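You operate a simulated robot arm through the tools that you are given. There is no shell and no other tool. Be economical: measure what you need, move in short steps, check, and stop when the job is done.

You are at the controls of a simulated two-armed robot. One attempt, no reset.

## Task
Close the press tray. Open the upper drawer of the bureau, take the small parcel from the inside of the upper drawer of the bureau and leave it on the orange clay saucer and shut the drawer again. Push the clock door shut. Shut the red bearer. Take the red ink tin and put it on the wide sideboard top. Pick up the rose-pattern vase with one hand, pass it to the other hand and put it on the top of the red felt mat. Take the domino that says "1 2" from the top of the writing table and put it on the top of the book table. Do these in any order. Set down upright: rose-pattern vase. The press tray goes toward x +1.0, y +0.0, z +0.0 (a direction in the base frame), to its stop. The red bearer goes toward x +1.0, y +0.0, z +0.0 (a direction in the base frame), to its stop.

Only the result counts: the job must be done as asked and must still hold three seconds after the hand-in. Knocking over, shifting, dropping, spilling or breaking anything else fails it.

## Robot
Two 7-joint arms with two-finger parallel grippers on one trunk, on a base that drives. Base frame: it is fixed to the floor where the robot stands at the start and does not move with it; the origin is under the middle of the robot, x ahead of it, y to its left, z up. Readings come in m, rad, newtons and seconds.
The left shoulder is at the start at [0.05, 0.187, 1.035], the right one opposite. Places, roughly: clay saucer (12x12x3 cm) [1.7, -4, 0.8]; clock door [1.7, -1.7, 1.2]; domino [1.75, -2.75, 0.75]; press tray [0.6, -0.1, 0.8]; red bearer [1.5, -2.1, 0.7]; red ink tin (9x7x2 cm) [1.7, -2.2, 0.8]; rose-pattern vase (8x8x17 cm) [1.7, -2.6, 0.8]; small parcel (11x8x5 cm) [1.7, -1.7, 0.4]; top of the book table (58x19 cm) [0.48, -0.28, 0.74]; top of the red felt mat (23x17 cm) [-1.38, -0.46, 0.86]; upper drawer of the bureau [1.7, -1.8, 0.5]; wide sideboard top [-1.3, -1.2, 0.7]. Payload 3.43 kg a hand.
The TCP of each hand is the grasp point between the finger pads, 0.03 m short of the fingertips. In the tool frame z runs along the fingers and y along their closing line. The gripper opens to 0.094 m. The fingers are 0.028 m wide and 0.01 m thick; the gripper's body (0.05 by 0.096 m) begins 0.055 m behind the TCP.
Orientation is that of the tool frame in the base frame, as a unit quaternion [w, x, y, z]. With the fingers straight down and closing along the base's y, the tool's x points along the base's -x, its y along +y and its z along -z.

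## Interface
- The arms move only by the tool send_rows. It takes "left_deltas", "right_deltas" or both (then of equal length, played together; a hand with none holds still); each is a list of rows, each a list of 7 numbers: the turn, a rotation vector about the tool's x, y, z in rad, then the shift along the tool's x, y, z in m, then the gripper command, from -1 (fully open) to 1 (shut), values between in proportion. In form: [[ax, ay, az, tx, ty, tz, grip], ...]. A call has 1 to 8 rows; each row is the pose to reach, as a shift and turn from the pose commanded when the call began, along the tool's axes at that moment. Each row takes 0.2 s and may step no farther than 0.05 m and 0.15 rad from the row before; otherwise, or with a gripper value out of range, the whole call is refused. A pose out of reach is approached as far as the arm can. The call stops where the force on the tool passes 40 N (or 10 N more than at its start, if that is more) or the arm is blocked; 0.2 s more then pass. Each finger travels about 0.153 m/s and halts on what it meets, pressing with about 24 N; the grip force reading is that of the motor and also rises with nothing between the fingers. The clock runs only during rows and for 0.2 s after the last one: add rows that repeat a pose to give the fingers time. The reply holds the time, the measured pose of the TCP, the force on the tool along the base axes, the opening and the grip force, in the units named above and with some noise, with the torque about the TCP (base axes, N m) and any sound that the robot's microphone picked up.
- Cameras (640 x 400 px; columns grow to the right, rows downward): "scene" is now at [0.1435, -0.0238, 1.1877]; the picture's right is [-0.26, -0.97, 0.00], its down [-0.62, 0.17, -0.77] and it looks along [0.74, -0.20, -0.64] (base axes); focal length 287 px, centre (320, 200). "left" rides on the left gripper at [0.076, -0.014, -0.103] in its tool frame; the picture's right is [0.18, 0.98, 0.00], its down [-0.75, 0.14, -0.64] and it looks along [-0.63, 0.12, 0.77] (tool axes); focal length 243 px, centre (320, 200). "right" rides on the right gripper at [0.076, 0.014, -0.103] in its tool frame; the picture's right is [-0.18, 0.98, 0.00], its down [-0.75, -0.14, -0.64] and it looks along [-0.63, -0.12, 0.77] (tool axes); focal length 243 px, centre (320, 200). There is no depth. A picture from a camera that has moved, and an enlarged one, comes with that camera's place and axes in the base frame and with its lens.
- get_image(camera): a new picture of that camera. The clock stands still meanwhile.
- lift_body(by): slides the trunk up (or, below 0, down) by that many m; the arms and the scene camera ride with it, the base frame stays. It gives what a move gives, with no picture.
- base_move(legs): drives the robot by 1 to 6 legs, each [ahead, left, turn to the left] in m, m and rad, along the robot's own axes; the way and the turn of a leg run together, so that a leg with both is an arc; at most 1.5 m and 3.142 rad a leg. The arms and the cameras ride along, it lands a little off, and it stops where it bumps. It gives what a move gives.
- head_to(pan, tilt): turns the head with the scene camera to pan (to the left, within 1.396 rad either way) and tilt (down, from -0.506 to 1.204), counted from straight ahead of the robot. It gives what a move gives.
- inspect(camera, box): a new picture of the part [left, top, right, bottom] of that camera's present view, enlarged. The clock stands still meanwhile.
- finish_job(): hands the job in; it is judged then, once.

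Work in short steps. Places have to be worked out from the pictures, the camera data and where the tool is seen: move nearer, look again, correct. Check each grasp and each placing, and mend what went wrong. You have 207 turns and 210 pictures in all, those below and enlarged ones among them. Open the grippers and draw the arms clear of the work before you hand the job in, unless the task says otherwise.

The tools are called by a JSON object that holds its "op" and its "data". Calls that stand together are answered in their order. send_rows: Moves the arms, as the interface text tells. Its arguments: {"type":"object","properties":{"left_deltas":{"type":"array","items":{"type":"array","items":{"type":"number"}}},"right_deltas":{"type":"array","items":{"type":"array","items":{"type":"number"}}}},"required":[]} The other tools are called the same way: lift_body (by) slides the trunk up or down; base_move (legs) drives the base; head_to (pan, tilt) turns the head that bears the scene camera; get_image (camera) takes a picture; inspect (camera, box) takes an enlarged picture of a part of a camera's view; finish_job () hands the job in.

At the start:

```text
time_s: 0.0
left_eef_pos: [0.4281, 0.0672, 1.0034]
left_orientation: [0.0, 0.001, 1.0, 0.0]
left_contact_force: [0.8, 0.5, -0.8]
left_torque: [-0.03, -0.01, 0.03]
left_opening: 0.0942
left_grip_force: 0.0
right_eef_pos: [0.4335, -0.3519, 0.9984]
right_orientation: [0.001, 0.0, 1.0, 0.001]
right_contact_force: [-0.5, 0.6, 0.0]
right_torque: [-0.01, 0.01, -0.01]
right_opening: 0.094
right_grip_force: 0.0
trunk travel left (down, up): [-0.25, 0.182]
robot x, y, heading: [-0.0026, -0.0013, 0.002]
head pan, tilt: [-0.26, 0.7]
```

scene: 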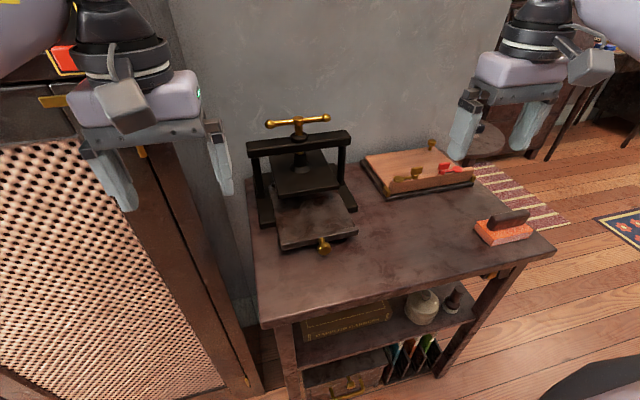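
right: 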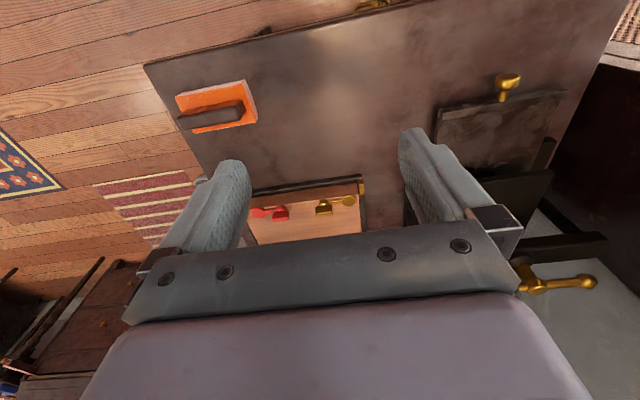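
left: 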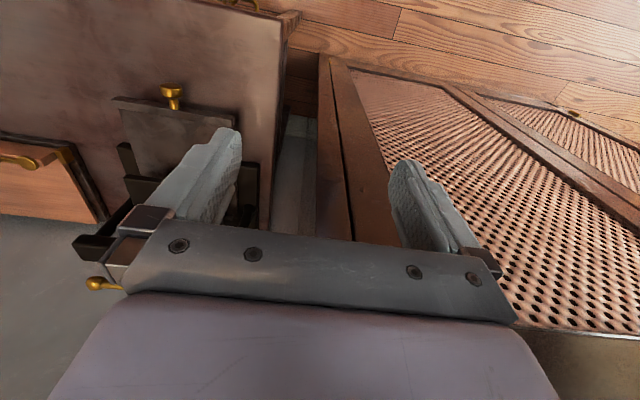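

I start by zooming in on the press and tray to plan the push.

{"op": "inspect", "data": {"camera": "scene", "box": [220, 100, 420, 270]}}

{"op": "head_to", "data": {"pan": -1.2, "tilt": 0.3}}

{"op": "get_image", "data": {"camera": "scene"}}

```text
2.35 times, centred on (320, 185) of scene
camera zoom: at [0.1435, -0.0238, 1.1877], right [-0.26, -0.97, 0.0], down [-0.62, 0.17, -0.77], along [0.74, -0.2, -0.64], focal length 676 px, centre (320, 235)
```

zoom: 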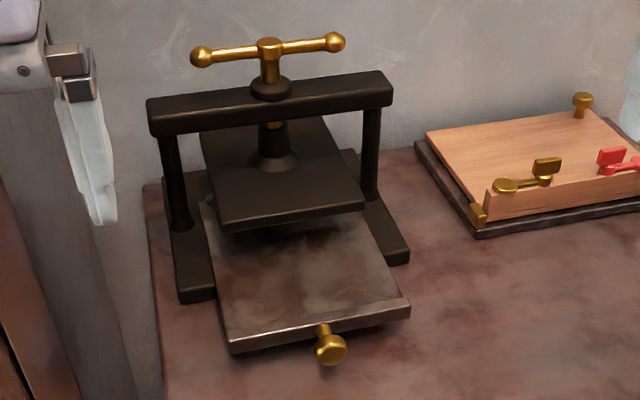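

```text
time_s: 1.2
left_eef_pos: [0.4295, 0.0669, 1.0037]
left_orientation: [0.0, 0.0, 1.0, -0.001]
left_contact_force: [0.5, -0.7, 0.1]
left_torque: [0.0, 0.01, -0.01]
left_opening: 0.0943
left_grip_force: 0.1
right_eef_pos: [0.4343, -0.3521, 0.9988]
right_orientation: [0.0, 0.0, 1.0, 0.0]
right_contact_force: [0.2, -0.2, 1.2]
right_torque: [0.02, -0.03, 0.0]
right_opening: 0.0938
right_grip_force: 0.1
trunk travel left (down, up): [-0.25, 0.182]
robot x, y, heading: [0.0005, -0.0018, 0.003]
head pan, tilt: [-1.201, 0.3]
```

```text
205 pictures are left
camera scene: at [0.0952, -0.089, 1.2238], right [-0.93, -0.36, 0.0], down [-0.11, 0.28, -0.96], along [0.35, -0.89, -0.3], focal length 287 px, centre (320, 200)
```

scene: 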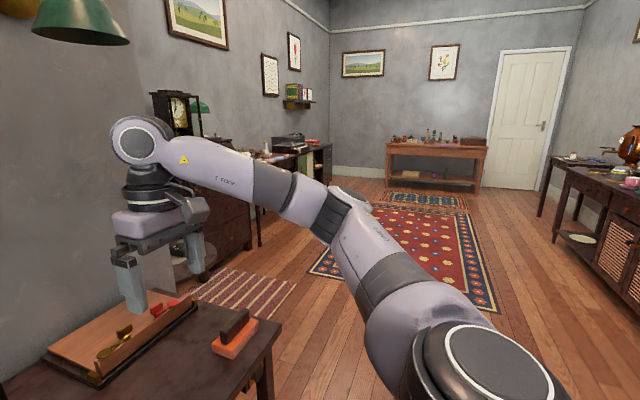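

The tray's knob sits near [0.47, -0.12, 0.78]. I bring the closed left hand in front of it, at x about 0.40, and lower it.

{"op": "send_rows", "data": {"left_deltas": [[0, 0, 0, 0.03, -0.04, 0, 1], [0, 0, 0, 0.045, -0.085, 0, 1], [0, 0, 0, 0.045, -0.13, 0.01, 1], [0, 0, 0, 0.045, -0.17, 0.03, 1], [0, 0, 0, 0.045, -0.185, 0.075, 1], [0, 0, 0, 0.045, -0.185, 0.12, 1], [0, 0, 0, 0.045, -0.185, 0.165, 1], [0, 0, 0, 0.045, -0.185, 0.21, 1]]}}

{"op": "head_to", "data": {"pan": -0.26, "tilt": 0.8}}

{"op": "get_image", "data": {"camera": "scene"}}

{"op": "get_image", "data": {"camera": "left"}}

```text
time_s: 3.0
left_eef_pos: [0.3835, -0.1213, 0.792]
left_orientation: [0.001, 0.0, 1.0, 0.0]
left_contact_force: [-0.5, -0.5, 0.5]
left_torque: [0.03, -0.01, 0.0]
left_opening: 0.0001
left_grip_force: 23.9
right_eef_pos: [0.4339, -0.351, 0.9983]
right_orientation: [0.0, 0.0, 1.0, 0.0]
right_contact_force: [0.0, 0.2, -0.4]
right_torque: [-0.02, -0.01, -0.01]
right_opening: 0.0941
right_grip_force: 0.1
trunk travel left (down, up): [-0.25, 0.182]
robot x, y, heading: [0.0004, -0.0008, 0.0]
head pan, tilt: [-1.201, 0.3]
```

```text
time_s: 4.3
left_eef_pos: [0.3846, -0.1205, 0.7917]
left_orientation: [0.0, 0.0, 1.0, 0.001]
left_contact_force: [0.1, 0.2, -1.0]
left_torque: [0.02, -0.01, -0.04]
left_opening: 0.0
left_grip_force: 24.1
right_eef_pos: [0.4337, -0.352, 0.9983]
right_orientation: [-0.001, 0.0, 1.0, 0.0]
right_contact_force: [0.0, -0.2, -0.2]
right_torque: [-0.02, 0.04, -0.02]
right_opening: 0.094
right_grip_force: 0.0
trunk travel left (down, up): [-0.25, 0.182]
robot x, y, heading: [-0.0039, 0.0039, 0.003]
head pan, tilt: [-0.26, 0.799]
```

```text
204 pictures are left
camera scene: at [0.1394, -0.0228, 1.1795], right [-0.26, -0.97, 0.0], down [-0.69, 0.18, -0.7], along [0.67, -0.18, -0.72], focal length 287 px, centre (320, 200)
```

scene: 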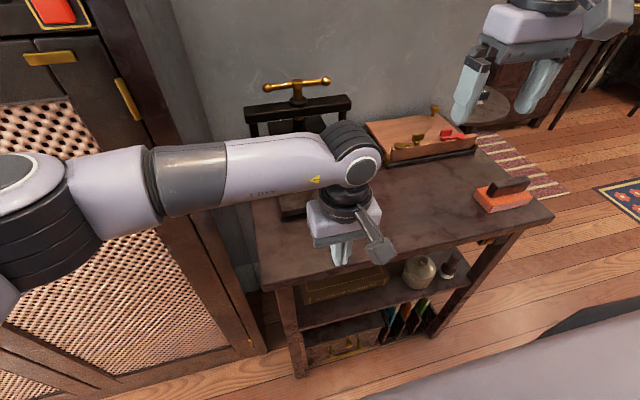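

```text
203 pictures are left
camera left: at [0.3087, -0.1334, 0.8941], right [-0.18, 0.98, 0.0], down [0.75, 0.14, 0.64], along [0.63, 0.12, -0.77], focal length 243 px, centre (320, 200)
```

left: 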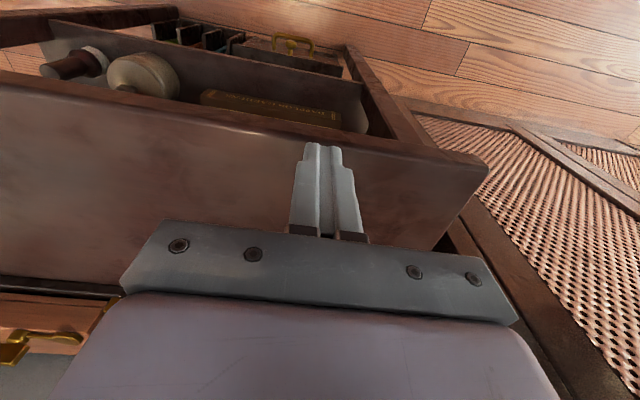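

The finger stands in front of the knob. I push toward +x in small steps until the stop.

{"op": "send_rows", "data": {"left_deltas": [[0, 0, 0, -0.02, 0, 0, 1], [0, 0, 0, -0.04, 0, 0, 1], [0, 0, 0, -0.06, 0, 0, 1], [0, 0, 0, -0.075, 0, 0, 1], [0, 0, 0, -0.09, 0, 0, 1], [0, 0, 0, -0.105, 0, 0, 1], [0, 0, 0, -0.12, 0, 0, 1], [0, 0, 0, -0.135, 0, 0, 1]]}}

{"op": "get_image", "data": {"camera": "scene"}}

```text
time_s: 6.3
left_eef_pos: [0.518, -0.0767, 0.7886]
left_orientation: [-0.001, -0.027, 1.0, 0.005]
left_contact_force: [0.8, -0.1, 0.6]
left_torque: [0.02, -0.02, -0.02]
left_opening: 0.0001
left_grip_force: 23.8
left hand out of reach, approached as far as the arm can: row 6, 7, 8
right_eef_pos: [0.4331, -0.352, 0.9992]
right_orientation: [0.0, 0.0, 1.0, 0.0]
right_contact_force: [0.1, 0.0, 0.3]
right_torque: [0.01, 0.03, 0.0]
right_opening: 0.094
right_grip_force: 0.2
trunk travel left (down, up): [-0.25, 0.182]
robot x, y, heading: [-0.0007, -0.0006, 0.001]
head pan, tilt: [-0.26, 0.799]
stopped in row 8 (left hand): the arm was blocked; the commanded pose is now the measured one
```

```text
202 pictures are left
camera scene: at [0.1395, -0.0226, 1.1794], right [-0.26, -0.97, 0.0], down [-0.69, 0.18, -0.7], along [0.67, -0.18, -0.72], focal length 287 px, centre (320, 200)
```

scene: 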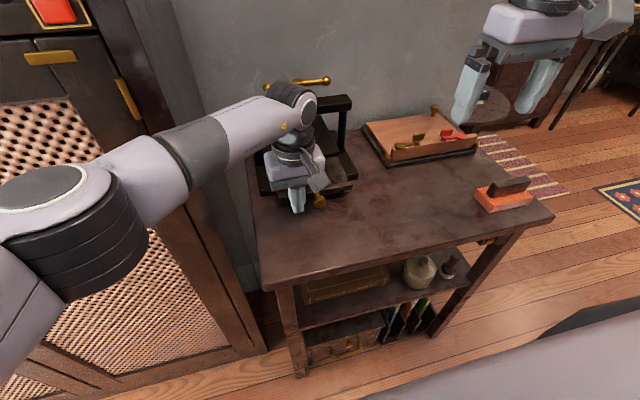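

The arm ran out of reach and slid sideways off the knob. I back off, re-centre on y = -0.12, and drive the base forward a little.

{"op": "send_rows", "data": {"left_deltas": [[0, 0, 0, 0.04, 0, 0, 1], [0, 0, 0, 0.08, 0, 0, 1], [0, 0, 0, 0.12, -0.02, 0, 1], [0, 0, 0, 0.15, -0.045, 0, 1], [0, 0, 0, 0.15, -0.045, 0, 1]]}}

{"op": "base_move", "data": {"legs": [[0.09, 0, 0]]}}

{"op": "get_image", "data": {"camera": "scene"}}

```text
time_s: 7.5
left_eef_pos: [0.3705, -0.1326, 0.7904]
left_orientation: [-0.002, -0.025, 1.0, 0.005]
left_contact_force: [0.8, 0.5, 0.4]
left_torque: [-0.01, 0.01, 0.02]
left_opening: 0.0
left_grip_force: 24.4
right_eef_pos: [0.4337, -0.3512, 0.9984]
right_orientation: [0.0, 0.0, 1.0, 0.0]
right_contact_force: [-0.1, 0.1, 0.3]
right_torque: [0.01, 0.0, 0.0]
right_opening: 0.0935
right_grip_force: 0.1
trunk travel left (down, up): [-0.25, 0.182]
robot x, y, heading: [0.0014, 0.0016, 0.002]
head pan, tilt: [-0.26, 0.799]
```

```text
time_s: 8.5
left_eef_pos: [0.4505, -0.1268, 0.7908]
left_orientation: [-0.002, -0.027, 1.0, 0.004]
left_contact_force: [0.6, 0.5, 0.4]
left_torque: [-0.06, -0.01, -0.01]
left_opening: 0.0003
left_grip_force: 23.7
right_eef_pos: [0.5146, -0.3462, 0.9993]
right_orientation: [0.001, -0.002, 1.0, 0.0]
right_contact_force: [0.1, 1.0, 0.9]
right_torque: [-0.03, 0.03, 0.0]
right_opening: 0.0939
right_grip_force: 0.1
trunk travel left (down, up): [-0.25, 0.182]
robot x, y, heading: [0.0794, 0.0026, 0.006]
head pan, tilt: [-0.26, 0.799]
```

```text
201 pictures are left
camera scene: at [0.2182, -0.0189, 1.1796], right [-0.25, -0.97, 0.0], down [-0.69, 0.18, -0.7], along [0.68, -0.18, -0.72], focal length 287 px, centre (320, 200)
```

scene: 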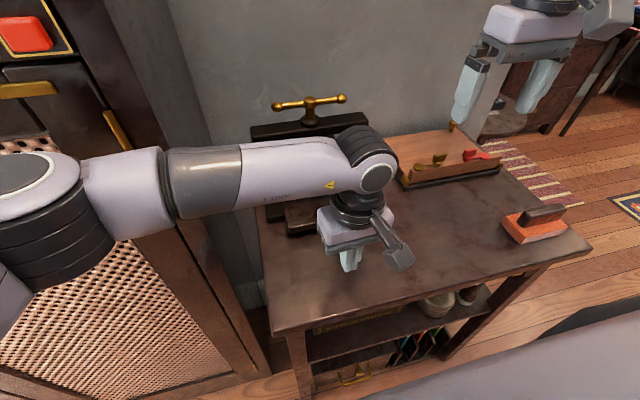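

Now the second push toward +x.

{"op": "send_rows", "data": {"left_deltas": [[0, 0, 0, -0.02, 0, 0, 1], [0, 0, 0, -0.035, 0, 0, 1], [0, 0, 0, -0.05, 0, 0, 1], [0, 0, 0, -0.065, 0, 0, 1], [0, 0, 0, -0.08, 0, 0, 1], [0, 0, 0, -0.095, 0, 0, 1], [0, 0, 0, -0.11, 0, 0, 1], [0, 0, 0, -0.125, 0, 0, 1]]}}

{"op": "get_image", "data": {"camera": "scene"}}

```text
time_s: 9.8
left_eef_pos: [0.5307, -0.1211, 0.7908]
left_orientation: [-0.02, -0.029, 0.999, -0.004]
left_contact_force: [-12.2, -2.3, 0.5]
left_torque: [-0.22, 0.17, -0.03]
left_opening: 0.0
left_grip_force: 24.3
right_eef_pos: [0.5126, -0.3486, 0.9984]
right_orientation: [0.001, -0.001, 1.0, 0.0]
right_contact_force: [0.5, 0.1, 0.1]
right_torque: [-0.03, 0.03, 0.04]
right_opening: 0.0941
right_grip_force: 0.1
trunk travel left (down, up): [-0.25, 0.182]
robot x, y, heading: [0.0785, -0.0034, 0.003]
head pan, tilt: [-0.26, 0.799]
stopped in row 6 (left hand): the force on the tool passed its limit (the readings are from after the stop); the commanded pose is now the measured one
```

```text
200 pictures are left
camera scene: at [0.2176, -0.0201, 1.1797], right [-0.26, -0.97, 0.0], down [-0.69, 0.18, -0.7], along [0.67, -0.18, -0.72], focal length 287 px, centre (320, 200)
```

scene: 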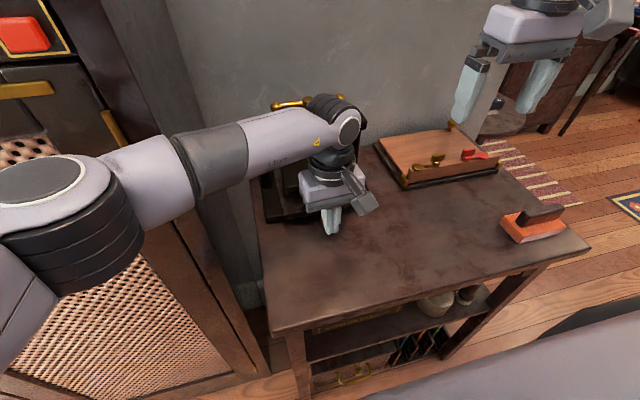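

A 40 N stop; it may be the tray's end or the wrist touching the press. I back off and look.

{"op": "send_rows", "data": {"left_deltas": [[0, 0, 0, 0.05, 0, 0, 1], [0, 0, 0, 0.1, 0, 0, 1], [0, 0, 0, 0.12, 0, -0.05, 1], [0, 0, 0, 0.12, 0.05, -0.1, 1], [0, 0, 0, 0.12, 0.1, -0.15, 1], [0, 0, 0, 0.12, 0.15, -0.2, 1], [0, 0, 0, 0.12, 0.2, -0.2, 1]]}}

{"op": "inspect", "data": {"camera": "scene", "box": [220, 70, 420, 240]}}

```text
refused: row 3 steps farther than a row can; nothing moved
```

```text
2.35 times, centred on (320, 155) of scene
camera zoom: at [0.2176, -0.0201, 1.1797], right [-0.26, -0.97, 0.0], down [-0.69, 0.18, -0.7], along [0.67, -0.18, -0.72], focal length 676 px, centre (320, 306)
```

zoom: 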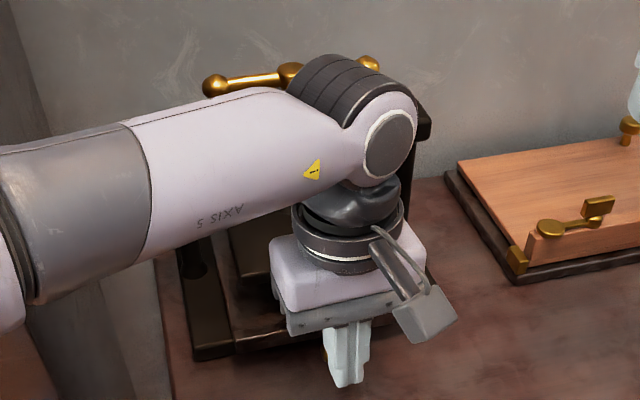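

I resend the retreat with smaller steps.

{"op": "send_rows", "data": {"left_deltas": [[0, 0, 0, 0.04, 0, 0, 1], [0, 0, 0, 0.08, 0, 0, 1], [0, 0, 0, 0.12, 0, 0, 1], [0, 0, 0, 0.12, 0.03, -0.04, 1], [0, 0, 0, 0.12, 0.065, -0.075, 1], [0, 0, 0, 0.12, 0.1, -0.11, 1], [0, 0, 0, 0.12, 0.135, -0.145, 1], [0, 0, 0, 0.12, 0.17, -0.18, 1]]}}

{"op": "inspect", "data": {"camera": "scene", "box": [220, 70, 420, 240]}}

```text
time_s: 11.7
left_eef_pos: [0.4071, 0.0413, 0.9747]
left_orientation: [-0.016, -0.028, 0.999, -0.002]
left_contact_force: [0.6, -0.5, -0.3]
left_torque: [0.0, -0.02, 0.0]
left_opening: 0.0
left_grip_force: 23.4
right_eef_pos: [0.513, -0.3478, 0.998]
right_orientation: [0.0, -0.002, 1.0, 0.001]
right_contact_force: [0.2, 0.8, 0.3]
right_torque: [-0.03, 0.04, 0.0]
right_opening: 0.0941
right_grip_force: 0.1
trunk travel left (down, up): [-0.25, 0.182]
robot x, y, heading: [0.0777, 0.0011, -0.0]
head pan, tilt: [-0.26, 0.799]
```

```text
2.35 times, centred on (320, 155) of scene
camera zoom: at [0.2183, -0.02, 1.1795], right [-0.26, -0.97, 0.0], down [-0.69, 0.18, -0.7], along [0.67, -0.18, -0.72], focal length 676 px, centre (320, 306)
```

zoom: 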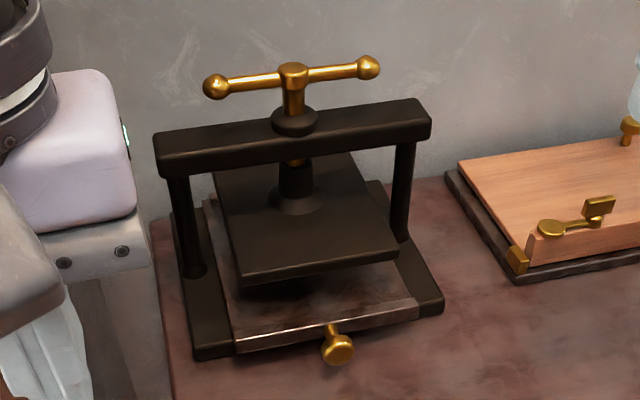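

The tray is flush with the rails and the contact sat at knob height, so it's at its stop. Next I back away and drive toward the bureau.

{"op": "base_move", "data": {"legs": [[-0.35, 0, 0], [0, 0, -1.57], [1.4, 0, 0]]}}

{"op": "head_to", "data": {"pan": 0.9, "tilt": 0.35}}

{"op": "get_image", "data": {"camera": "scene"}}

```text
time_s: 24.3
left_eef_pos: [-0.2373, -1.7118, 0.9748]
left_orientation: [-0.013, 0.688, 0.725, 0.011]
left_contact_force: [-0.6, -0.2, -0.2]
left_torque: [0.0, -0.01, 0.02]
left_opening: 0.0
left_grip_force: 24.0
right_eef_pos: [-0.6279, -1.8158, 0.9976]
right_orientation: [0.0, 0.708, 0.707, 0.001]
right_contact_force: [-0.1, -0.8, -0.2]
right_torque: [0.02, 0.01, 0.0]
right_opening: 0.094
right_grip_force: 0.1
trunk travel left (down, up): [-0.25, 0.182]
robot x, y, heading: [-0.2747, -1.3831, -1.573]
head pan, tilt: [-0.26, 0.799]
```

```text
time_s: 25.6
left_eef_pos: [-0.2386, -1.7119, 0.9736]
left_orientation: [-0.014, 0.689, 0.725, 0.01]
left_contact_force: [0.1, -0.6, 0.1]
left_torque: [0.0, 0.0, -0.02]
left_opening: 0.0
left_grip_force: 23.8
right_eef_pos: [-0.6278, -1.8167, 0.9982]
right_orientation: [0.0, 0.708, 0.706, 0.0]
right_contact_force: [-0.3, 0.9, -0.1]
right_torque: [-0.02, -0.05, 0.03]
right_opening: 0.0939
right_grip_force: 0.0
trunk travel left (down, up): [-0.25, 0.182]
robot x, y, heading: [-0.2772, -1.3843, -1.575]
head pan, tilt: [0.901, 0.351]
```

```text
197 pictures are left
camera scene: at [-0.1995, -1.5023, 1.2191], right [-0.62, -0.78, 0.0], down [-0.27, 0.21, -0.94], along [0.73, -0.59, -0.34], focal length 287 px, centre (320, 200)
```

scene: 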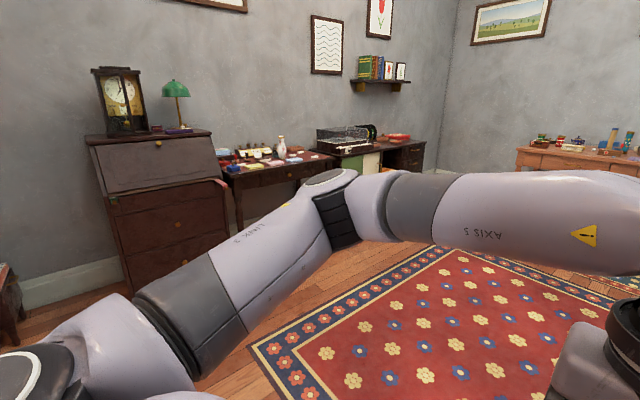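

I see bureau, clock, writing table and others. I turn to face +x and go nearer to the bureau.

{"op": "base_move", "data": {"legs": [[0.36, 0, 0], [0, 0, 1.573], [1.05, 0, 0]]}}

{"op": "head_to", "data": {"pan": 0.0, "tilt": 0.5}}

{"op": "get_image", "data": {"camera": "scene"}}

```text
time_s: 36.8
left_eef_pos: [1.0918, -1.711, 0.9741]
left_orientation: [-0.017, -0.032, 0.999, -0.003]
left_contact_force: [-0.3, 0.4, -0.1]
left_torque: [0.01, 0.02, -0.05]
left_opening: 0.0
left_grip_force: 24.2
right_eef_pos: [1.2023, -2.0987, 0.9986]
right_orientation: [0.0, -0.006, 1.0, 0.0]
right_contact_force: [-0.1, -0.2, 0.1]
right_torque: [-0.03, 0.02, -0.01]
right_opening: 0.0939
right_grip_force: 0.1
trunk travel left (down, up): [-0.25, 0.182]
robot x, y, heading: [0.768, -1.7487, 0.011]
head pan, tilt: [0.901, 0.351]
```

```text
time_s: 38.0
left_eef_pos: [1.0926, -1.7112, 0.9738]
left_orientation: [-0.016, -0.033, 0.999, -0.003]
left_contact_force: [0.2, -0.3, 0.2]
left_torque: [-0.03, -0.02, -0.02]
left_opening: 0.0
left_grip_force: 23.9
right_eef_pos: [1.2029, -2.0992, 0.9969]
right_orientation: [0.0, -0.005, 1.0, 0.0]
right_contact_force: [-0.6, 0.2, 0.3]
right_torque: [0.01, 0.01, -0.02]
right_opening: 0.094
right_grip_force: 0.0
trunk travel left (down, up): [-0.25, 0.182]
robot x, y, heading: [0.7718, -1.7528, 0.01]
head pan, tilt: [0.0, 0.499]
```

```text
196 pictures are left
camera scene: at [0.9174, -1.7521, 1.2054], right [0.01, -1.0, 0.0], down [-0.48, -0.01, -0.88], along [0.88, 0.01, -0.48], focal length 287 px, centre (320, 200)
```

scene: 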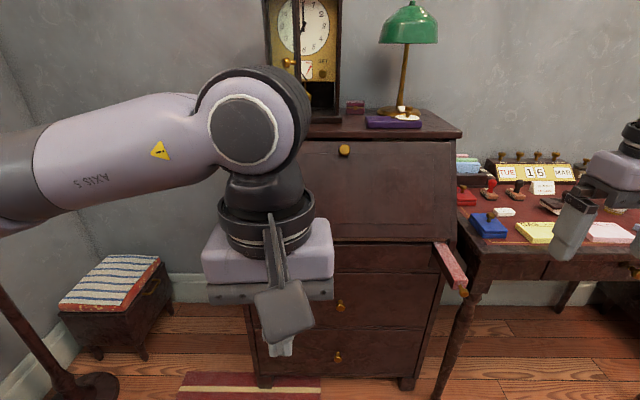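

I zoom on the bearer and the drawers to place them.

{"op": "inspect", "data": {"camera": "scene", "box": [300, 220, 500, 380]}}

{"op": "get_image", "data": {"camera": "right"}}

```text
2.50 times, centred on (400, 300) of scene
camera zoom: at [0.9174, -1.7521, 1.2054], right [0.01, -1.0, 0.0], down [-0.48, -0.01, -0.88], along [0.88, 0.01, -0.48], focal length 718 px, centre (120, -50)
```

zoom: 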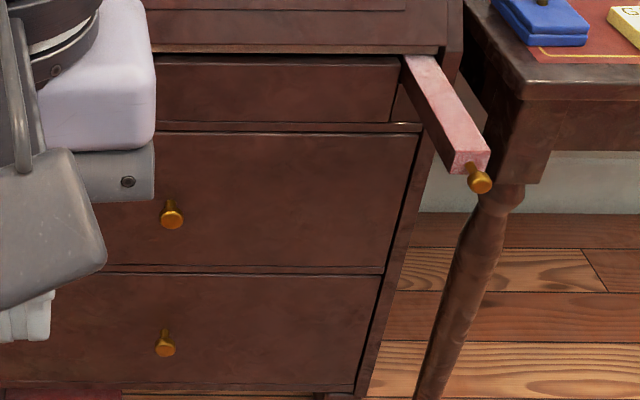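

```text
194 pictures are left
camera right: at [1.1263, -2.0866, 1.102], right [0.17, 0.98, 0.0], down [0.75, -0.13, 0.64], along [0.63, -0.11, -0.77], focal length 243 px, centre (320, 200)
```

right: 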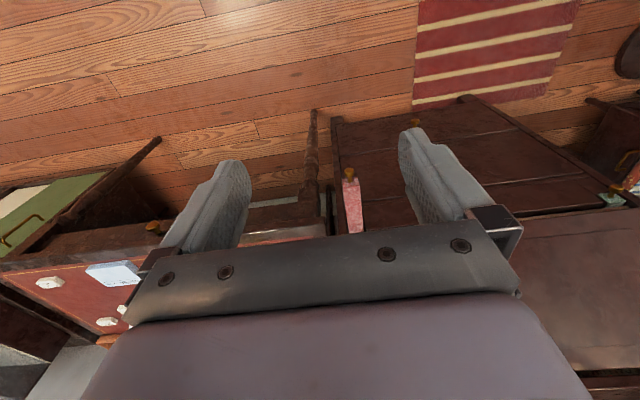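

The bearer knob tip triangulates to about [1.393, -2.075, 0.70]. I tuck the right hand back and down with fingers closed, and move the left hand outward.

{"op": "send_rows", "data": {"right_deltas": [[0, 0, 0, 0.04, 0.02, 0.0, 1], [0, 0, 0, 0.08, 0.05, 0.0, 1], [0, 0, 0, 0.12, 0.08, 0.02, 1], [0, 0, 0, 0.145, 0.115, 0.045, 1], [0, 0, 0, 0.17, 0.145, 0.075, 1], [0, 0, 0, 0.17, 0.165, 0.12, 1], [0, 0, 0, 0.17, 0.174, 0.165, 1], [0, 0, 0, 0.17, 0.174, 0.21, 1]], "left_deltas": [[0, 0, 0, 0, 0.03, 0, 1], [0, 0, 0, 0, 0.06, 0, 1], [0, 0, 0, 0, 0.1, 0, 1], [0, 0, 0, 0, 0.14, 0, 1], [0, 0, 0, 0, 0.18, 0, 1], [0, 0, 0, 0, 0.2, 0, 1], [0, 0, 0, 0, 0.2, 0, 1], [0, 0, 0, 0, 0.2, 0, 1]]}}

{"op": "send_rows", "data": {"right_deltas": [[0, 0, 0, 0, 0, 0.04, 1], [0, 0, 0, 0, 0, 0.072, 1], [0, 0, 0, 0, 0, 0.072, 1]]}}

{"op": "base_move", "data": {"legs": [[0.0, -0.148, -0.01], [0.26, 0, 0]]}}

{"op": "get_image", "data": {"camera": "scene"}}

{"op": "get_image", "data": {"camera": "right"}}

```text
refused: row 3 steps farther than a row can; nothing moved
```

```text
time_s: 38.8
left_eef_pos: [1.093, -1.7106, 0.9728]
left_orientation: [-0.017, -0.032, 0.999, -0.002]
left_contact_force: [0.7, 0.4, 0.2]
left_torque: [0.02, 0.0, 0.02]
left_opening: 0.0
left_grip_force: 24.2
right_eef_pos: [1.2014, -2.0984, 0.9277]
right_orientation: [0.001, -0.006, 1.0, -0.001]
right_contact_force: [0.1, -0.5, -0.2]
right_torque: [0.01, -0.03, -0.01]
right_opening: 0.0001
right_grip_force: 24.2
trunk travel left (down, up): [-0.25, 0.182]
robot x, y, heading: [0.7638, -1.7538, 0.006]
head pan, tilt: [0.0, 0.499]
```

```text
time_s: 41.6
left_eef_pos: [1.3527, -1.8679, 0.9731]
left_orientation: [-0.017, -0.024, 1.0, -0.001]
left_contact_force: [0.7, -0.4, 0.6]
left_torque: [-0.02, 0.02, -0.03]
left_opening: 0.0
left_grip_force: 24.0
right_eef_pos: [1.4554, -2.2577, 0.9271]
right_orientation: [0.001, 0.004, 1.0, 0.0]
right_contact_force: [0.4, -0.4, -0.1]
right_torque: [0.0, 0.02, 0.02]
right_opening: 0.0001
right_grip_force: 23.5
trunk travel left (down, up): [-0.25, 0.182]
robot x, y, heading: [1.0237, -1.9028, -0.008]
head pan, tilt: [0.0, 0.499]
```

```text
193 pictures are left
camera scene: at [1.1771, -1.906, 1.2054], right [-0.01, -1.0, 0.0], down [-0.48, 0.0, -0.88], along [0.88, -0.01, -0.48], focal length 287 px, centre (320, 200)
```

scene: 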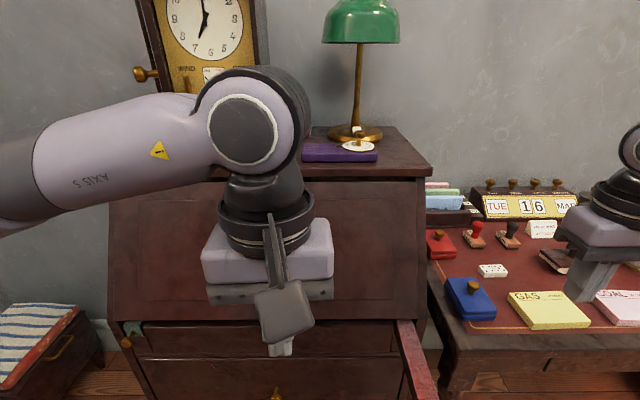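

```text
192 pictures are left
camera right: at [1.3793, -2.2442, 1.031], right [0.19, 0.98, 0.0], down [0.75, -0.15, 0.64], along [0.63, -0.12, -0.77], focal length 243 px, centre (320, 200)
```

right: 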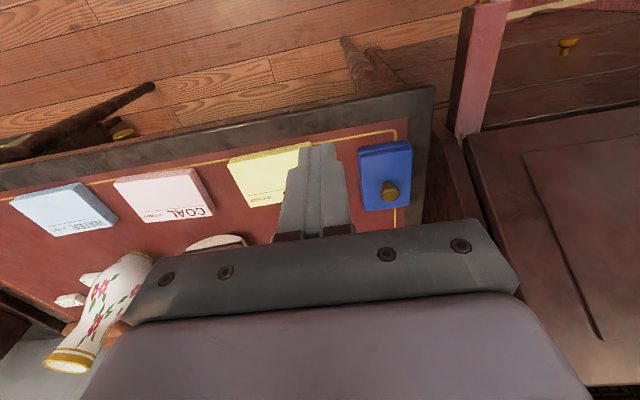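

The arm rows were refused but the base moved; all is clear. The right hand hovers above the writing table, so I pull it back, then left, then down to the bearer.

{"op": "send_rows", "data": {"right_deltas": [[0, 0, 0, 0.045, 0, 0.0, 1], [0, 0, 0, 0.09, 0, 0.0, 1], [0, 0, 0, 0.135, 0, 0.0, 1], [0, 0, 0, 0.17, 0.03, 0, 1], [0, 0, 0, 0.18, 0.075, 0, 1], [0, 0, 0, 0.18, 0.12, 0, 1], [0, 0, 0, 0.18, 0.165, 0, 1], [0, 0, 0, 0.18, 0.182, 0.03, 1]], "left_deltas": [[0, 0, 0, 0, 0.03, 0, 1], [0, 0, 0, 0, 0.06, 0, 1], [0, 0, 0, 0, 0.1, 0, 1], [0, 0, 0, 0, 0.14, 0, 1], [0, 0, 0, 0, 0.18, 0, 1], [0, 0, 0, 0, 0.2, 0, 1], [0, 0, 0, 0, 0.2, 0, 1], [0, 0, 0, 0, 0.2, 0, 1]]}}

{"op": "get_image", "data": {"camera": "right"}}

```text
time_s: 43.4
left_eef_pos: [1.3431, -1.6678, 0.9733]
left_orientation: [-0.016, -0.024, 1.0, -0.002]
left_contact_force: [0.2, 0.6, -0.4]
left_torque: [0.01, 0.03, -0.01]
left_opening: 0.0001
left_grip_force: 23.8
right_eef_pos: [1.2774, -2.0727, 0.8965]
right_orientation: [0.001, 0.005, 1.0, 0.0]
right_contact_force: [0.1, -0.3, 0.3]
right_torque: [0.0, 0.02, 0.03]
right_opening: 0.0003
right_grip_force: 23.3
trunk travel left (down, up): [-0.25, 0.182]
robot x, y, heading: [1.022, -1.9063, -0.003]
head pan, tilt: [0.0, 0.499]
```

```text
191 pictures are left
camera right: at [1.2013, -2.0587, 0.9997], right [0.19, 0.98, 0.0], down [0.75, -0.15, 0.64], along [0.63, -0.12, -0.77], focal length 243 px, centre (320, 200)
```

right: 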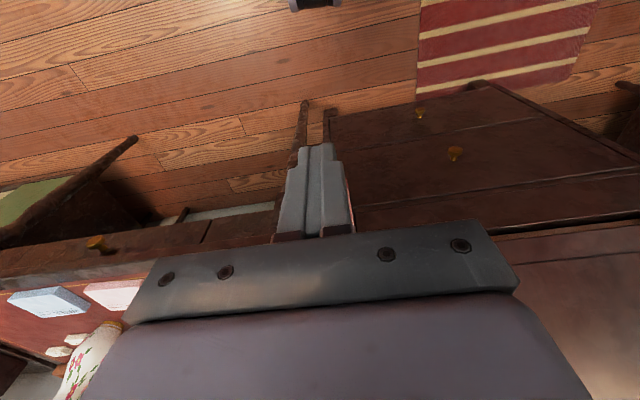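

The finger is in line with the bearer. I lower to z ≈ 0.715 and check the scene.

{"op": "send_rows", "data": {"right_deltas": [[0, 0, 0, 0, 0, 0.045, 1], [0, 0, 0, 0, 0, 0.09, 1], [0, 0, 0, 0, 0, 0.135, 1], [0, 0, 0, 0, 0, 0.18, 1], [0, 0, 0, 0, 0, 0.18, 1]]}}

{"op": "head_to", "data": {"pan": -0.3, "tilt": 0.85}}

{"op": "get_image", "data": {"camera": "scene"}}

```text
time_s: 44.6
left_eef_pos: [1.344, -1.6681, 0.974]
left_orientation: [-0.016, -0.024, 1.0, -0.002]
left_contact_force: [0.0, 0.1, 0.3]
left_torque: [0.01, 0.03, -0.03]
left_opening: 0.0
left_grip_force: 24.5
right_eef_pos: [1.2771, -2.0769, 0.7193]
right_orientation: [0.001, 0.003, 1.0, 0.0]
right_contact_force: [0.0, 0.7, -0.1]
right_torque: [0.0, 0.0, -0.02]
right_opening: 0.0
right_grip_force: 24.1
trunk travel left (down, up): [-0.25, 0.182]
robot x, y, heading: [1.0191, -1.9022, -0.008]
head pan, tilt: [0.0, 0.499]
```

```text
time_s: 45.5
left_eef_pos: [1.3445, -1.6677, 0.9745]
left_orientation: [-0.016, -0.023, 1.0, -0.002]
left_contact_force: [0.2, -0.3, 0.4]
left_torque: [-0.03, -0.01, -0.03]
left_opening: 0.0002
left_grip_force: 24.2
right_eef_pos: [1.2775, -2.0766, 0.7192]
right_orientation: [0.0, 0.003, 1.0, 0.001]
right_contact_force: [0.9, 0.1, -0.4]
right_torque: [-0.02, 0.0, -0.02]
right_opening: 0.0
right_grip_force: 23.9
trunk travel left (down, up): [-0.25, 0.182]
robot x, y, heading: [1.0261, -1.9048, -0.004]
head pan, tilt: [-0.3, 0.85]
```

```text
190 pictures are left
camera scene: at [1.1605, -1.9289, 1.1755], right [-0.3, -0.95, 0.0], down [-0.72, 0.23, -0.66], along [0.63, -0.2, -0.75], focal length 287 px, centre (320, 200)
```

scene: 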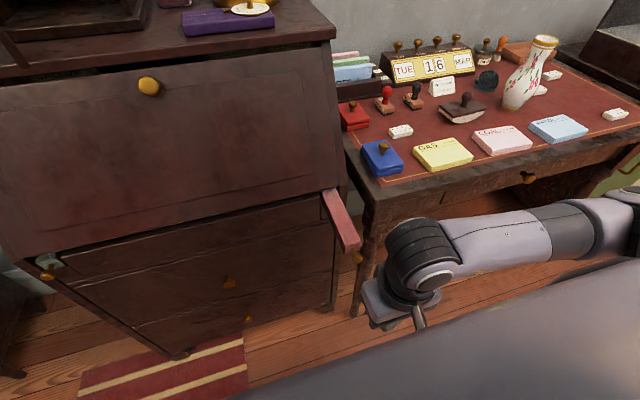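

The bearer is ahead of the finger and the writing-table corner is close on the right, so I shift slightly left and up, then push part of the way.

{"op": "send_rows", "data": {"right_deltas": [[0, 0, 0, -0.03, 0.009, -0.009, 1], [0, 0, 0, -0.06, 0.009, -0.009, 1], [0, 0, 0, -0.09, 0.009, -0.009, 1], [0, 0, 0, -0.11, 0.009, -0.009, 1], [0, 0, 0, -0.13, 0.009, -0.009, 1], [0, 0, 0, -0.15, 0.009, -0.009, 1], [0, 0, 0, -0.165, 0.009, -0.009, 1]]}}

{"op": "get_image", "data": {"camera": "scene"}}

```text
time_s: 47.1
left_eef_pos: [1.3443, -1.6674, 0.9734]
left_orientation: [-0.017, -0.024, 1.0, -0.002]
left_contact_force: [-0.5, 0.5, -0.2]
left_torque: [0.03, -0.03, -0.02]
left_opening: 0.0002
left_grip_force: 24.5
right_eef_pos: [1.4422, -2.0668, 0.725]
right_orientation: [0.0, 0.004, 1.0, 0.0]
right_contact_force: [-0.4, -0.6, -0.4]
right_torque: [-0.03, 0.01, 0.0]
right_opening: 0.0001
right_grip_force: 24.0
trunk travel left (down, up): [-0.25, 0.182]
robot x, y, heading: [1.0201, -1.9058, -0.009]
head pan, tilt: [-0.3, 0.85]
```

```text
189 pictures are left
camera scene: at [1.1605, -1.9289, 1.1754], right [-0.3, -0.95, 0.0], down [-0.72, 0.23, -0.66], along [0.63, -0.2, -0.75], focal length 287 px, centre (320, 200)
```

scene: 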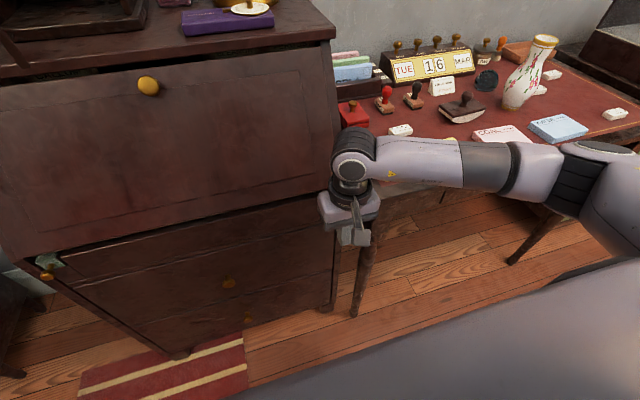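

No resistance; bearer seems to be sliding. I continue in small steps.

{"op": "send_rows", "data": {"right_deltas": [[0, 0, 0, -0.015, 0, 0, 1], [0, 0, 0, -0.03, 0, 0, 1], [0, 0, 0, -0.045, 0, 0, 1], [0, 0, 0, -0.06, 0, 0, 1], [0, 0, 0, -0.07, 0, 0, 1], [0, 0, 0, -0.08, 0, 0, 1]]}}

{"op": "get_image", "data": {"camera": "scene"}}

```text
time_s: 48.5
left_eef_pos: [1.3421, -1.6681, 0.9745]
left_orientation: [-0.016, -0.022, 1.0, -0.003]
left_contact_force: [-0.5, 0.4, -0.4]
left_torque: [0.0, -0.01, -0.02]
left_opening: 0.0001
left_grip_force: 24.2
right_eef_pos: [1.5113, -2.067, 0.7249]
right_orientation: [-0.013, 0.001, 1.0, -0.001]
right_contact_force: [-12.1, -0.6, 7.2]
right_torque: [-0.02, -0.43, 0.04]
right_opening: 0.0
right_grip_force: 23.7
trunk travel left (down, up): [-0.25, 0.182]
robot x, y, heading: [1.0245, -1.9041, -0.009]
head pan, tilt: [-0.3, 0.85]
stopped in row 6 (right hand): the force on the tool passed its limit (the readings are from after the stop); the commanded pose is now the measured one
```

```text
188 pictures are left
camera scene: at [1.1581, -1.9292, 1.1758], right [-0.3, -0.95, 0.0], down [-0.71, 0.23, -0.66], along [0.63, -0.2, -0.75], focal length 287 px, centre (320, 200)
```

scene: 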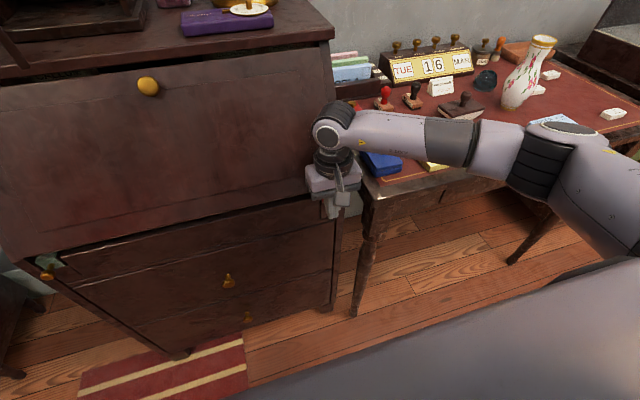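

The torque suggests contact above the TCP (maybe with the bureau's overhang). I back off and look at the bearer.

{"op": "send_rows", "data": {"right_deltas": [[0, 0, 0, 0.04, 0, 0, 1], [0, 0, 0, 0.08, 0, 0, 1], [0, 0, 0, 0.12, 0, 0, 1], [0, 0, 0, 0.16, -0.02, 0, 1], [0, 0, 0, 0.2, -0.04, 0, 1], [0, 0, 0, 0.24, -0.06, 0, 1]]}}

{"op": "inspect", "data": {"camera": "scene", "box": [220, 150, 420, 310]}}

```text
time_s: 49.9
left_eef_pos: [1.3437, -1.6682, 0.9732]
left_orientation: [-0.016, -0.023, 1.0, -0.003]
left_contact_force: [0.4, 0.1, 0.0]
left_torque: [0.01, 0.01, 0.02]
left_opening: 0.0
left_grip_force: 24.3
right_eef_pos: [1.2717, -2.1291, 0.7316]
right_orientation: [-0.012, 0.001, 1.0, -0.001]
right_contact_force: [0.4, -0.5, 0.0]
right_torque: [0.0, 0.0, 0.01]
right_opening: 0.0
right_grip_force: 23.7
trunk travel left (down, up): [-0.25, 0.182]
robot x, y, heading: [1.0254, -1.9023, -0.011]
head pan, tilt: [-0.3, 0.85]
```

```text
2.50 times, centred on (320, 230) of scene
camera zoom: at [1.1597, -1.9293, 1.1755], right [-0.3, -0.95, 0.0], down [-0.72, 0.23, -0.66], along [0.63, -0.2, -0.75], focal length 718 px, centre (320, 125)
```

zoom: 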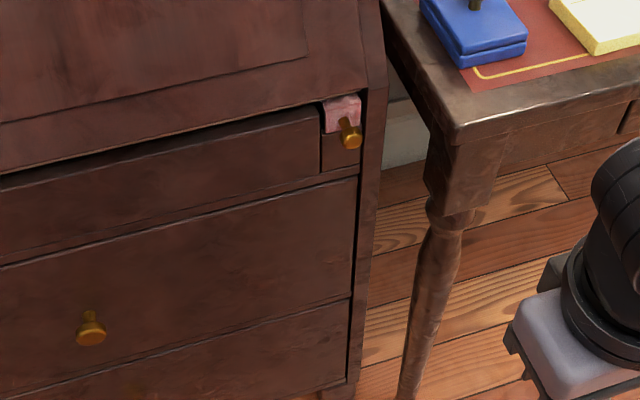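

I zoom further on the bearer's end.

{"op": "inspect", "data": {"camera": "scene", "box": [305, 180, 355, 220]}}

```text
10.00 times, centred on (330, 200) of scene
camera zoom: at [1.1597, -1.9293, 1.1755], right [-0.3, -0.95, 0.0], down [-0.72, 0.23, -0.66], along [0.63, -0.2, -0.75], focal length 2873 px, centre (220, 200)
```

zoom: 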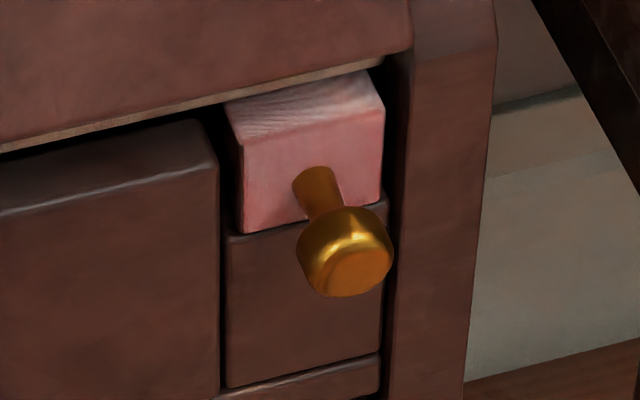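

The bearer looks nearly flush, but the gripper body may have met the overhang first. I tilt the fingers forward 0.6 rad and push the knob again to confirm the stop.

{"op": "send_rows", "data": {"right_deltas": [[0, -0.15, 0, 0, 0.02, 0, 1], [0, -0.3, 0, 0, 0.04, 0, 1], [0, -0.45, 0, -0.03, 0.055, 0.005, 1], [0, -0.6, 0, -0.07, 0.055, 0.01, 1], [0, -0.6, 0, -0.11, 0.055, 0.01, 1], [0, -0.6, 0, -0.15, 0.055, 0.01, 1], [0, -0.6, 0, -0.19, 0.055, 0.01, 1], [0, -0.6, 0, -0.21, 0.055, 0.01, 1]]}}

{"op": "inspect", "data": {"camera": "scene", "box": [270, 150, 400, 250]}}

```text
time_s: 51.7
left_eef_pos: [1.344, -1.6674, 0.9746]
left_orientation: [-0.016, -0.023, 1.0, -0.002]
left_contact_force: [0.0, 0.7, 0.6]
left_torque: [0.03, 0.0, -0.03]
left_opening: 0.0003
left_grip_force: 23.9
right_eef_pos: [1.4831, -2.0703, 0.7161]
right_orientation: [0.283, 0.001, 0.959, -0.001]
right_contact_force: [0.4, 0.2, 0.2]
right_torque: [0.01, -0.01, -0.02]
right_opening: 0.0002
right_grip_force: 23.7
right hand out of reach, approached as far as the arm can: row 1, 2
trunk travel left (down, up): [-0.25, 0.182]
robot x, y, heading: [1.0265, -1.904, -0.009]
head pan, tilt: [-0.3, 0.85]
```

```text
4.00 times, centred on (335, 200) of scene
camera zoom: at [1.1599, -1.9292, 1.1754], right [-0.3, -0.95, 0.0], down [-0.72, 0.23, -0.66], along [0.63, -0.2, -0.75], focal length 1149 px, centre (260, 200)
```

zoom: 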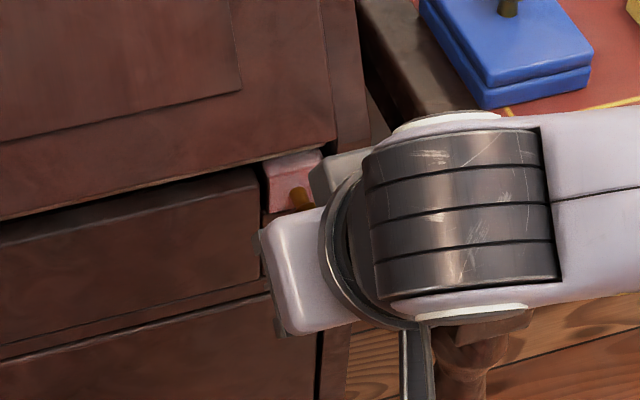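

Fingers are tilted toward the knob. I push along base +x in 1 cm steps.

{"op": "send_rows", "data": {"right_deltas": [[0, 0, 0, -0.0084, 0, 0.0054, 1], [0, 0, 0, -0.0168, 0, 0.0109, 1], [0, 0, 0, -0.0252, 0, 0.0163, 1], [0, 0, 0, -0.0336, 0, 0.0217, 1], [0, 0, 0, -0.042, 0, 0.0272, 1]]}}

{"op": "inspect", "data": {"camera": "scene", "box": [270, 150, 400, 250]}}

```text
time_s: 52.5
left_eef_pos: [1.3441, -1.6682, 0.9747]
left_orientation: [-0.016, -0.022, 1.0, -0.003]
left_contact_force: [0.7, -0.1, 0.9]
left_torque: [0.0, -0.01, -0.01]
left_opening: 0.0001
left_grip_force: 24.0
right_eef_pos: [1.5012, -2.0705, 0.7057]
right_orientation: [0.269, -0.003, 0.963, -0.001]
right_contact_force: [-1.0, 0.4, -2.2]
right_torque: [0.01, 0.06, -0.01]
right_opening: 0.0
right_grip_force: 23.9
trunk travel left (down, up): [-0.25, 0.182]
robot x, y, heading: [1.0242, -1.9053, -0.005]
head pan, tilt: [-0.3, 0.85]
stopped in row 4 (right hand): the force on the tool passed its limit (the readings are from after the stop); the commanded pose is now the measured one
```

```text
4.00 times, centred on (335, 200) of scene
camera zoom: at [1.1596, -1.9292, 1.1754], right [-0.3, -0.95, 0.0], down [-0.72, 0.23, -0.66], along [0.63, -0.2, -0.75], focal length 1149 px, centre (260, 200)
```

zoom: 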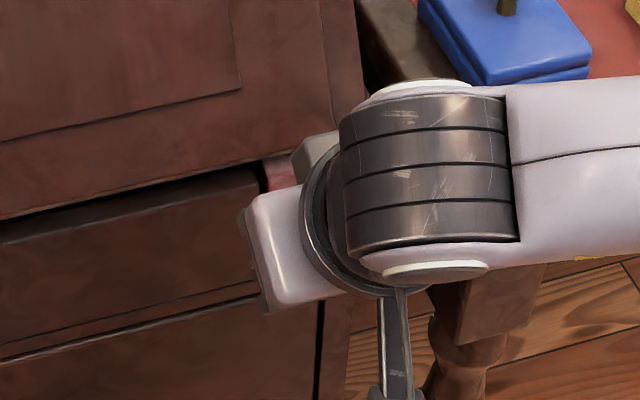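

Resistance at the same finger depth (~1.527), so the bearer is at its stop. I back off and bring the right hand up and straight again.

{"op": "send_rows", "data": {"right_deltas": [[0, 0, 0, 0.04, 0, -0.024, 1], [0, 0, 0, 0.08, 0, -0.048, 1], [0, 0, 0, 0.12, 0, -0.072, 1], [0, 0.15, 0, 0.16, 0, -0.096, 1], [0, 0.3, 0, 0.16, -0.02, -0.12, 1], [0, 0.45, 0, 0.16, -0.04, -0.14, 1], [0, 0.54, 0, 0.16, -0.06, -0.16, 1]]}}

{"op": "inspect", "data": {"camera": "scene", "box": [305, 180, 355, 220]}}

```text
time_s: 54.1
left_eef_pos: [1.344, -1.6686, 0.9735]
left_orientation: [-0.017, -0.023, 1.0, -0.002]
left_contact_force: [0.7, 0.1, 0.3]
left_torque: [0.04, 0.0, 0.01]
left_opening: 0.0
left_grip_force: 24.2
right_eef_pos: [1.2826, -2.1323, 0.7581]
right_orientation: [0.004, -0.003, 1.0, -0.001]
right_contact_force: [-0.1, 0.4, 0.0]
right_torque: [-0.01, 0.02, -0.02]
right_opening: 0.0002
right_grip_force: 24.1
trunk travel left (down, up): [-0.25, 0.182]
robot x, y, heading: [1.0257, -1.9019, -0.008]
head pan, tilt: [-0.3, 0.85]
```

```text
10.00 times, centred on (330, 200) of scene
camera zoom: at [1.1592, -1.9293, 1.1754], right [-0.3, -0.95, 0.0], down [-0.72, 0.23, -0.66], along [0.63, -0.2, -0.75], focal length 2873 px, centre (220, 200)
```

zoom: 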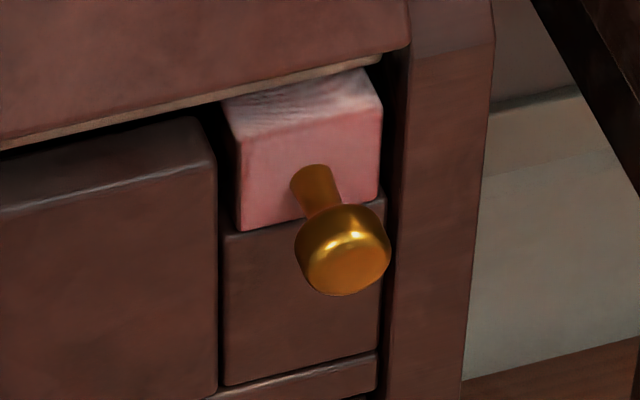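

Unchanged, so the bearer is shut. Upper-drawer knob triangulates to [1.526, -1.809, 0.512]. I back up, lower the trunk, and prepare a forward-pointing left hand.

{"op": "base_move", "data": {"legs": [[-0.2, 0, 0.008]]}}

{"op": "lift_body", "data": {"by": -0.22}}

{"op": "send_rows", "data": {"left_deltas": [[0, -0.14, 0.02, 0.0, 0, 0, 0], [0, -0.28, 0.04, 0.0, 0, 0, -0.5], [0, -0.42, 0.046, 0.0, 0, 0.01, -1], [0, -0.56, 0.046, 0.0, 0, 0.02, -1], [0, -0.7, 0.046, 0, 0, 0.03, -1], [0, -0.84, 0.046, 0, 0, 0.05, -1], [0, -0.98, 0.046, 0, 0, 0.07, -1], [0, -1.12, 0.046, 0, 0, 0.09, -1]]}}

{"op": "head_to", "data": {"pan": 0.2, "tilt": 0.6}}

{"op": "get_image", "data": {"camera": "scene"}}

{"op": "get_image", "data": {"camera": "left"}}

```text
time_s: 55.8
left_eef_pos: [1.134, -1.6652, 0.9738]
left_orientation: [-0.016, -0.024, 1.0, -0.003]
left_contact_force: [-0.3, 0.3, 0.1]
left_torque: [0.02, 0.01, 0.01]
left_opening: 0.0001
left_grip_force: 23.9
right_eef_pos: [1.0752, -2.1302, 0.758]
right_orientation: [0.004, -0.006, 1.0, -0.001]
right_contact_force: [-0.2, 0.8, -0.3]
right_torque: [0.04, -0.03, 0.0]
right_opening: 0.0001
right_grip_force: 24.4
trunk travel left (down, up): [-0.25, 0.182]
robot x, y, heading: [0.8185, -1.906, -0.001]
head pan, tilt: [-0.3, 0.85]
```

```text
time_s: 58.1
left_eef_pos: [1.1342, -1.6651, 0.7538]
left_orientation: [-0.016, -0.025, 1.0, -0.003]
left_contact_force: [-1.1, 0.3, 0.3]
left_torque: [0.02, -0.02, 0.01]
left_opening: 0.0
left_grip_force: 23.7
right_eef_pos: [1.0752, -2.1289, 0.5377]
right_orientation: [0.004, -0.004, 1.0, -0.001]
right_contact_force: [-0.3, 0.3, 0.5]
right_torque: [0.0, -0.03, 0.02]
right_opening: 0.0
right_grip_force: 24.3
trunk travel left (down, up): [-0.03, 0.402]
robot x, y, heading: [0.8155, -1.9012, 0.0]
head pan, tilt: [-0.3, 0.85]
```

```text
time_s: 59.9
left_eef_pos: [1.2365, -1.6893, 0.6612]
left_orientation: [0.483, -0.001, 0.876, 0.01]
left_contact_force: [-0.4, -0.6, 0.2]
left_torque: [-0.04, -0.01, 0.0]
left_opening: 0.094
left_grip_force: 0.1
left hand out of reach, approached as far as the arm can: row 4, 5, 6, 7, 8
right_eef_pos: [1.0758, -2.129, 0.5366]
right_orientation: [0.004, -0.004, 1.0, -0.002]
right_contact_force: [-0.4, -0.3, 0.2]
right_torque: [-0.04, -0.01, -0.02]
right_opening: 0.0003
right_grip_force: 24.4
trunk travel left (down, up): [-0.03, 0.402]
robot x, y, heading: [0.8146, -1.899, -0.007]
head pan, tilt: [-0.3, 0.85]
```

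```text
time_s: 60.8
left_eef_pos: [1.2373, -1.6891, 0.6614]
left_orientation: [0.483, 0.0, 0.875, 0.01]
left_contact_force: [0.2, -0.5, 0.6]
left_torque: [-0.06, 0.01, 0.04]
left_opening: 0.0939
left_grip_force: 0.1
right_eef_pos: [1.0754, -2.1294, 0.5378]
right_orientation: [0.003, -0.004, 1.0, -0.002]
right_contact_force: [0.5, -0.8, -1.3]
right_torque: [0.0, 0.02, 0.0]
right_opening: 0.0001
right_grip_force: 24.0
trunk travel left (down, up): [-0.03, 0.402]
robot x, y, heading: [0.8172, -1.9027, -0.009]
head pan, tilt: [0.201, 0.6]
```

```text
182 pictures are left
camera scene: at [0.9634, -1.8866, 0.9763], right [0.19, -0.98, 0.0], down [-0.55, -0.11, -0.82], along [0.81, 0.16, -0.57], focal length 287 px, centre (320, 200)
```

scene: 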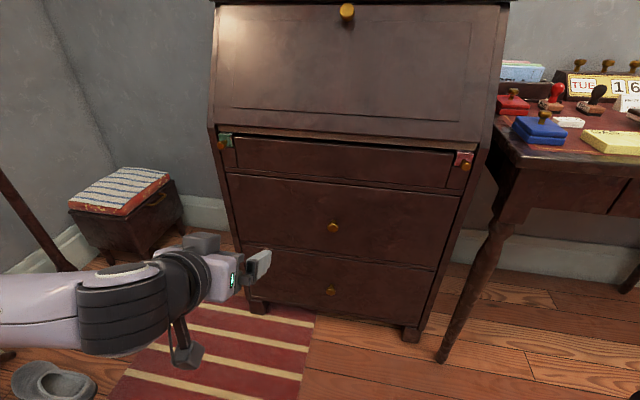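

```text
181 pictures are left
camera left: at [1.1103, -1.7033, 0.651], right [-0.11, 0.98, -0.14], down [-0.14, 0.12, 0.98], along [0.98, 0.13, 0.13], focal length 243 px, centre (320, 200)
```

left: 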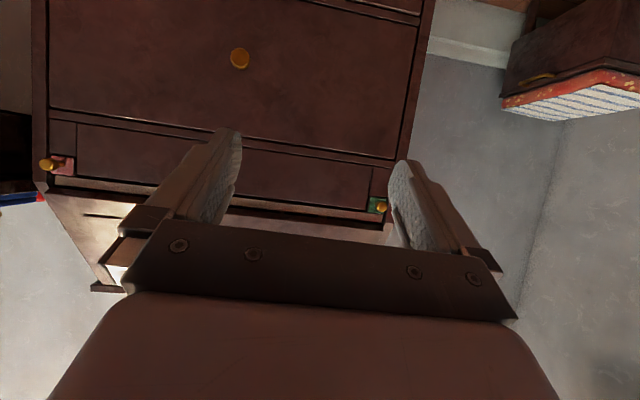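

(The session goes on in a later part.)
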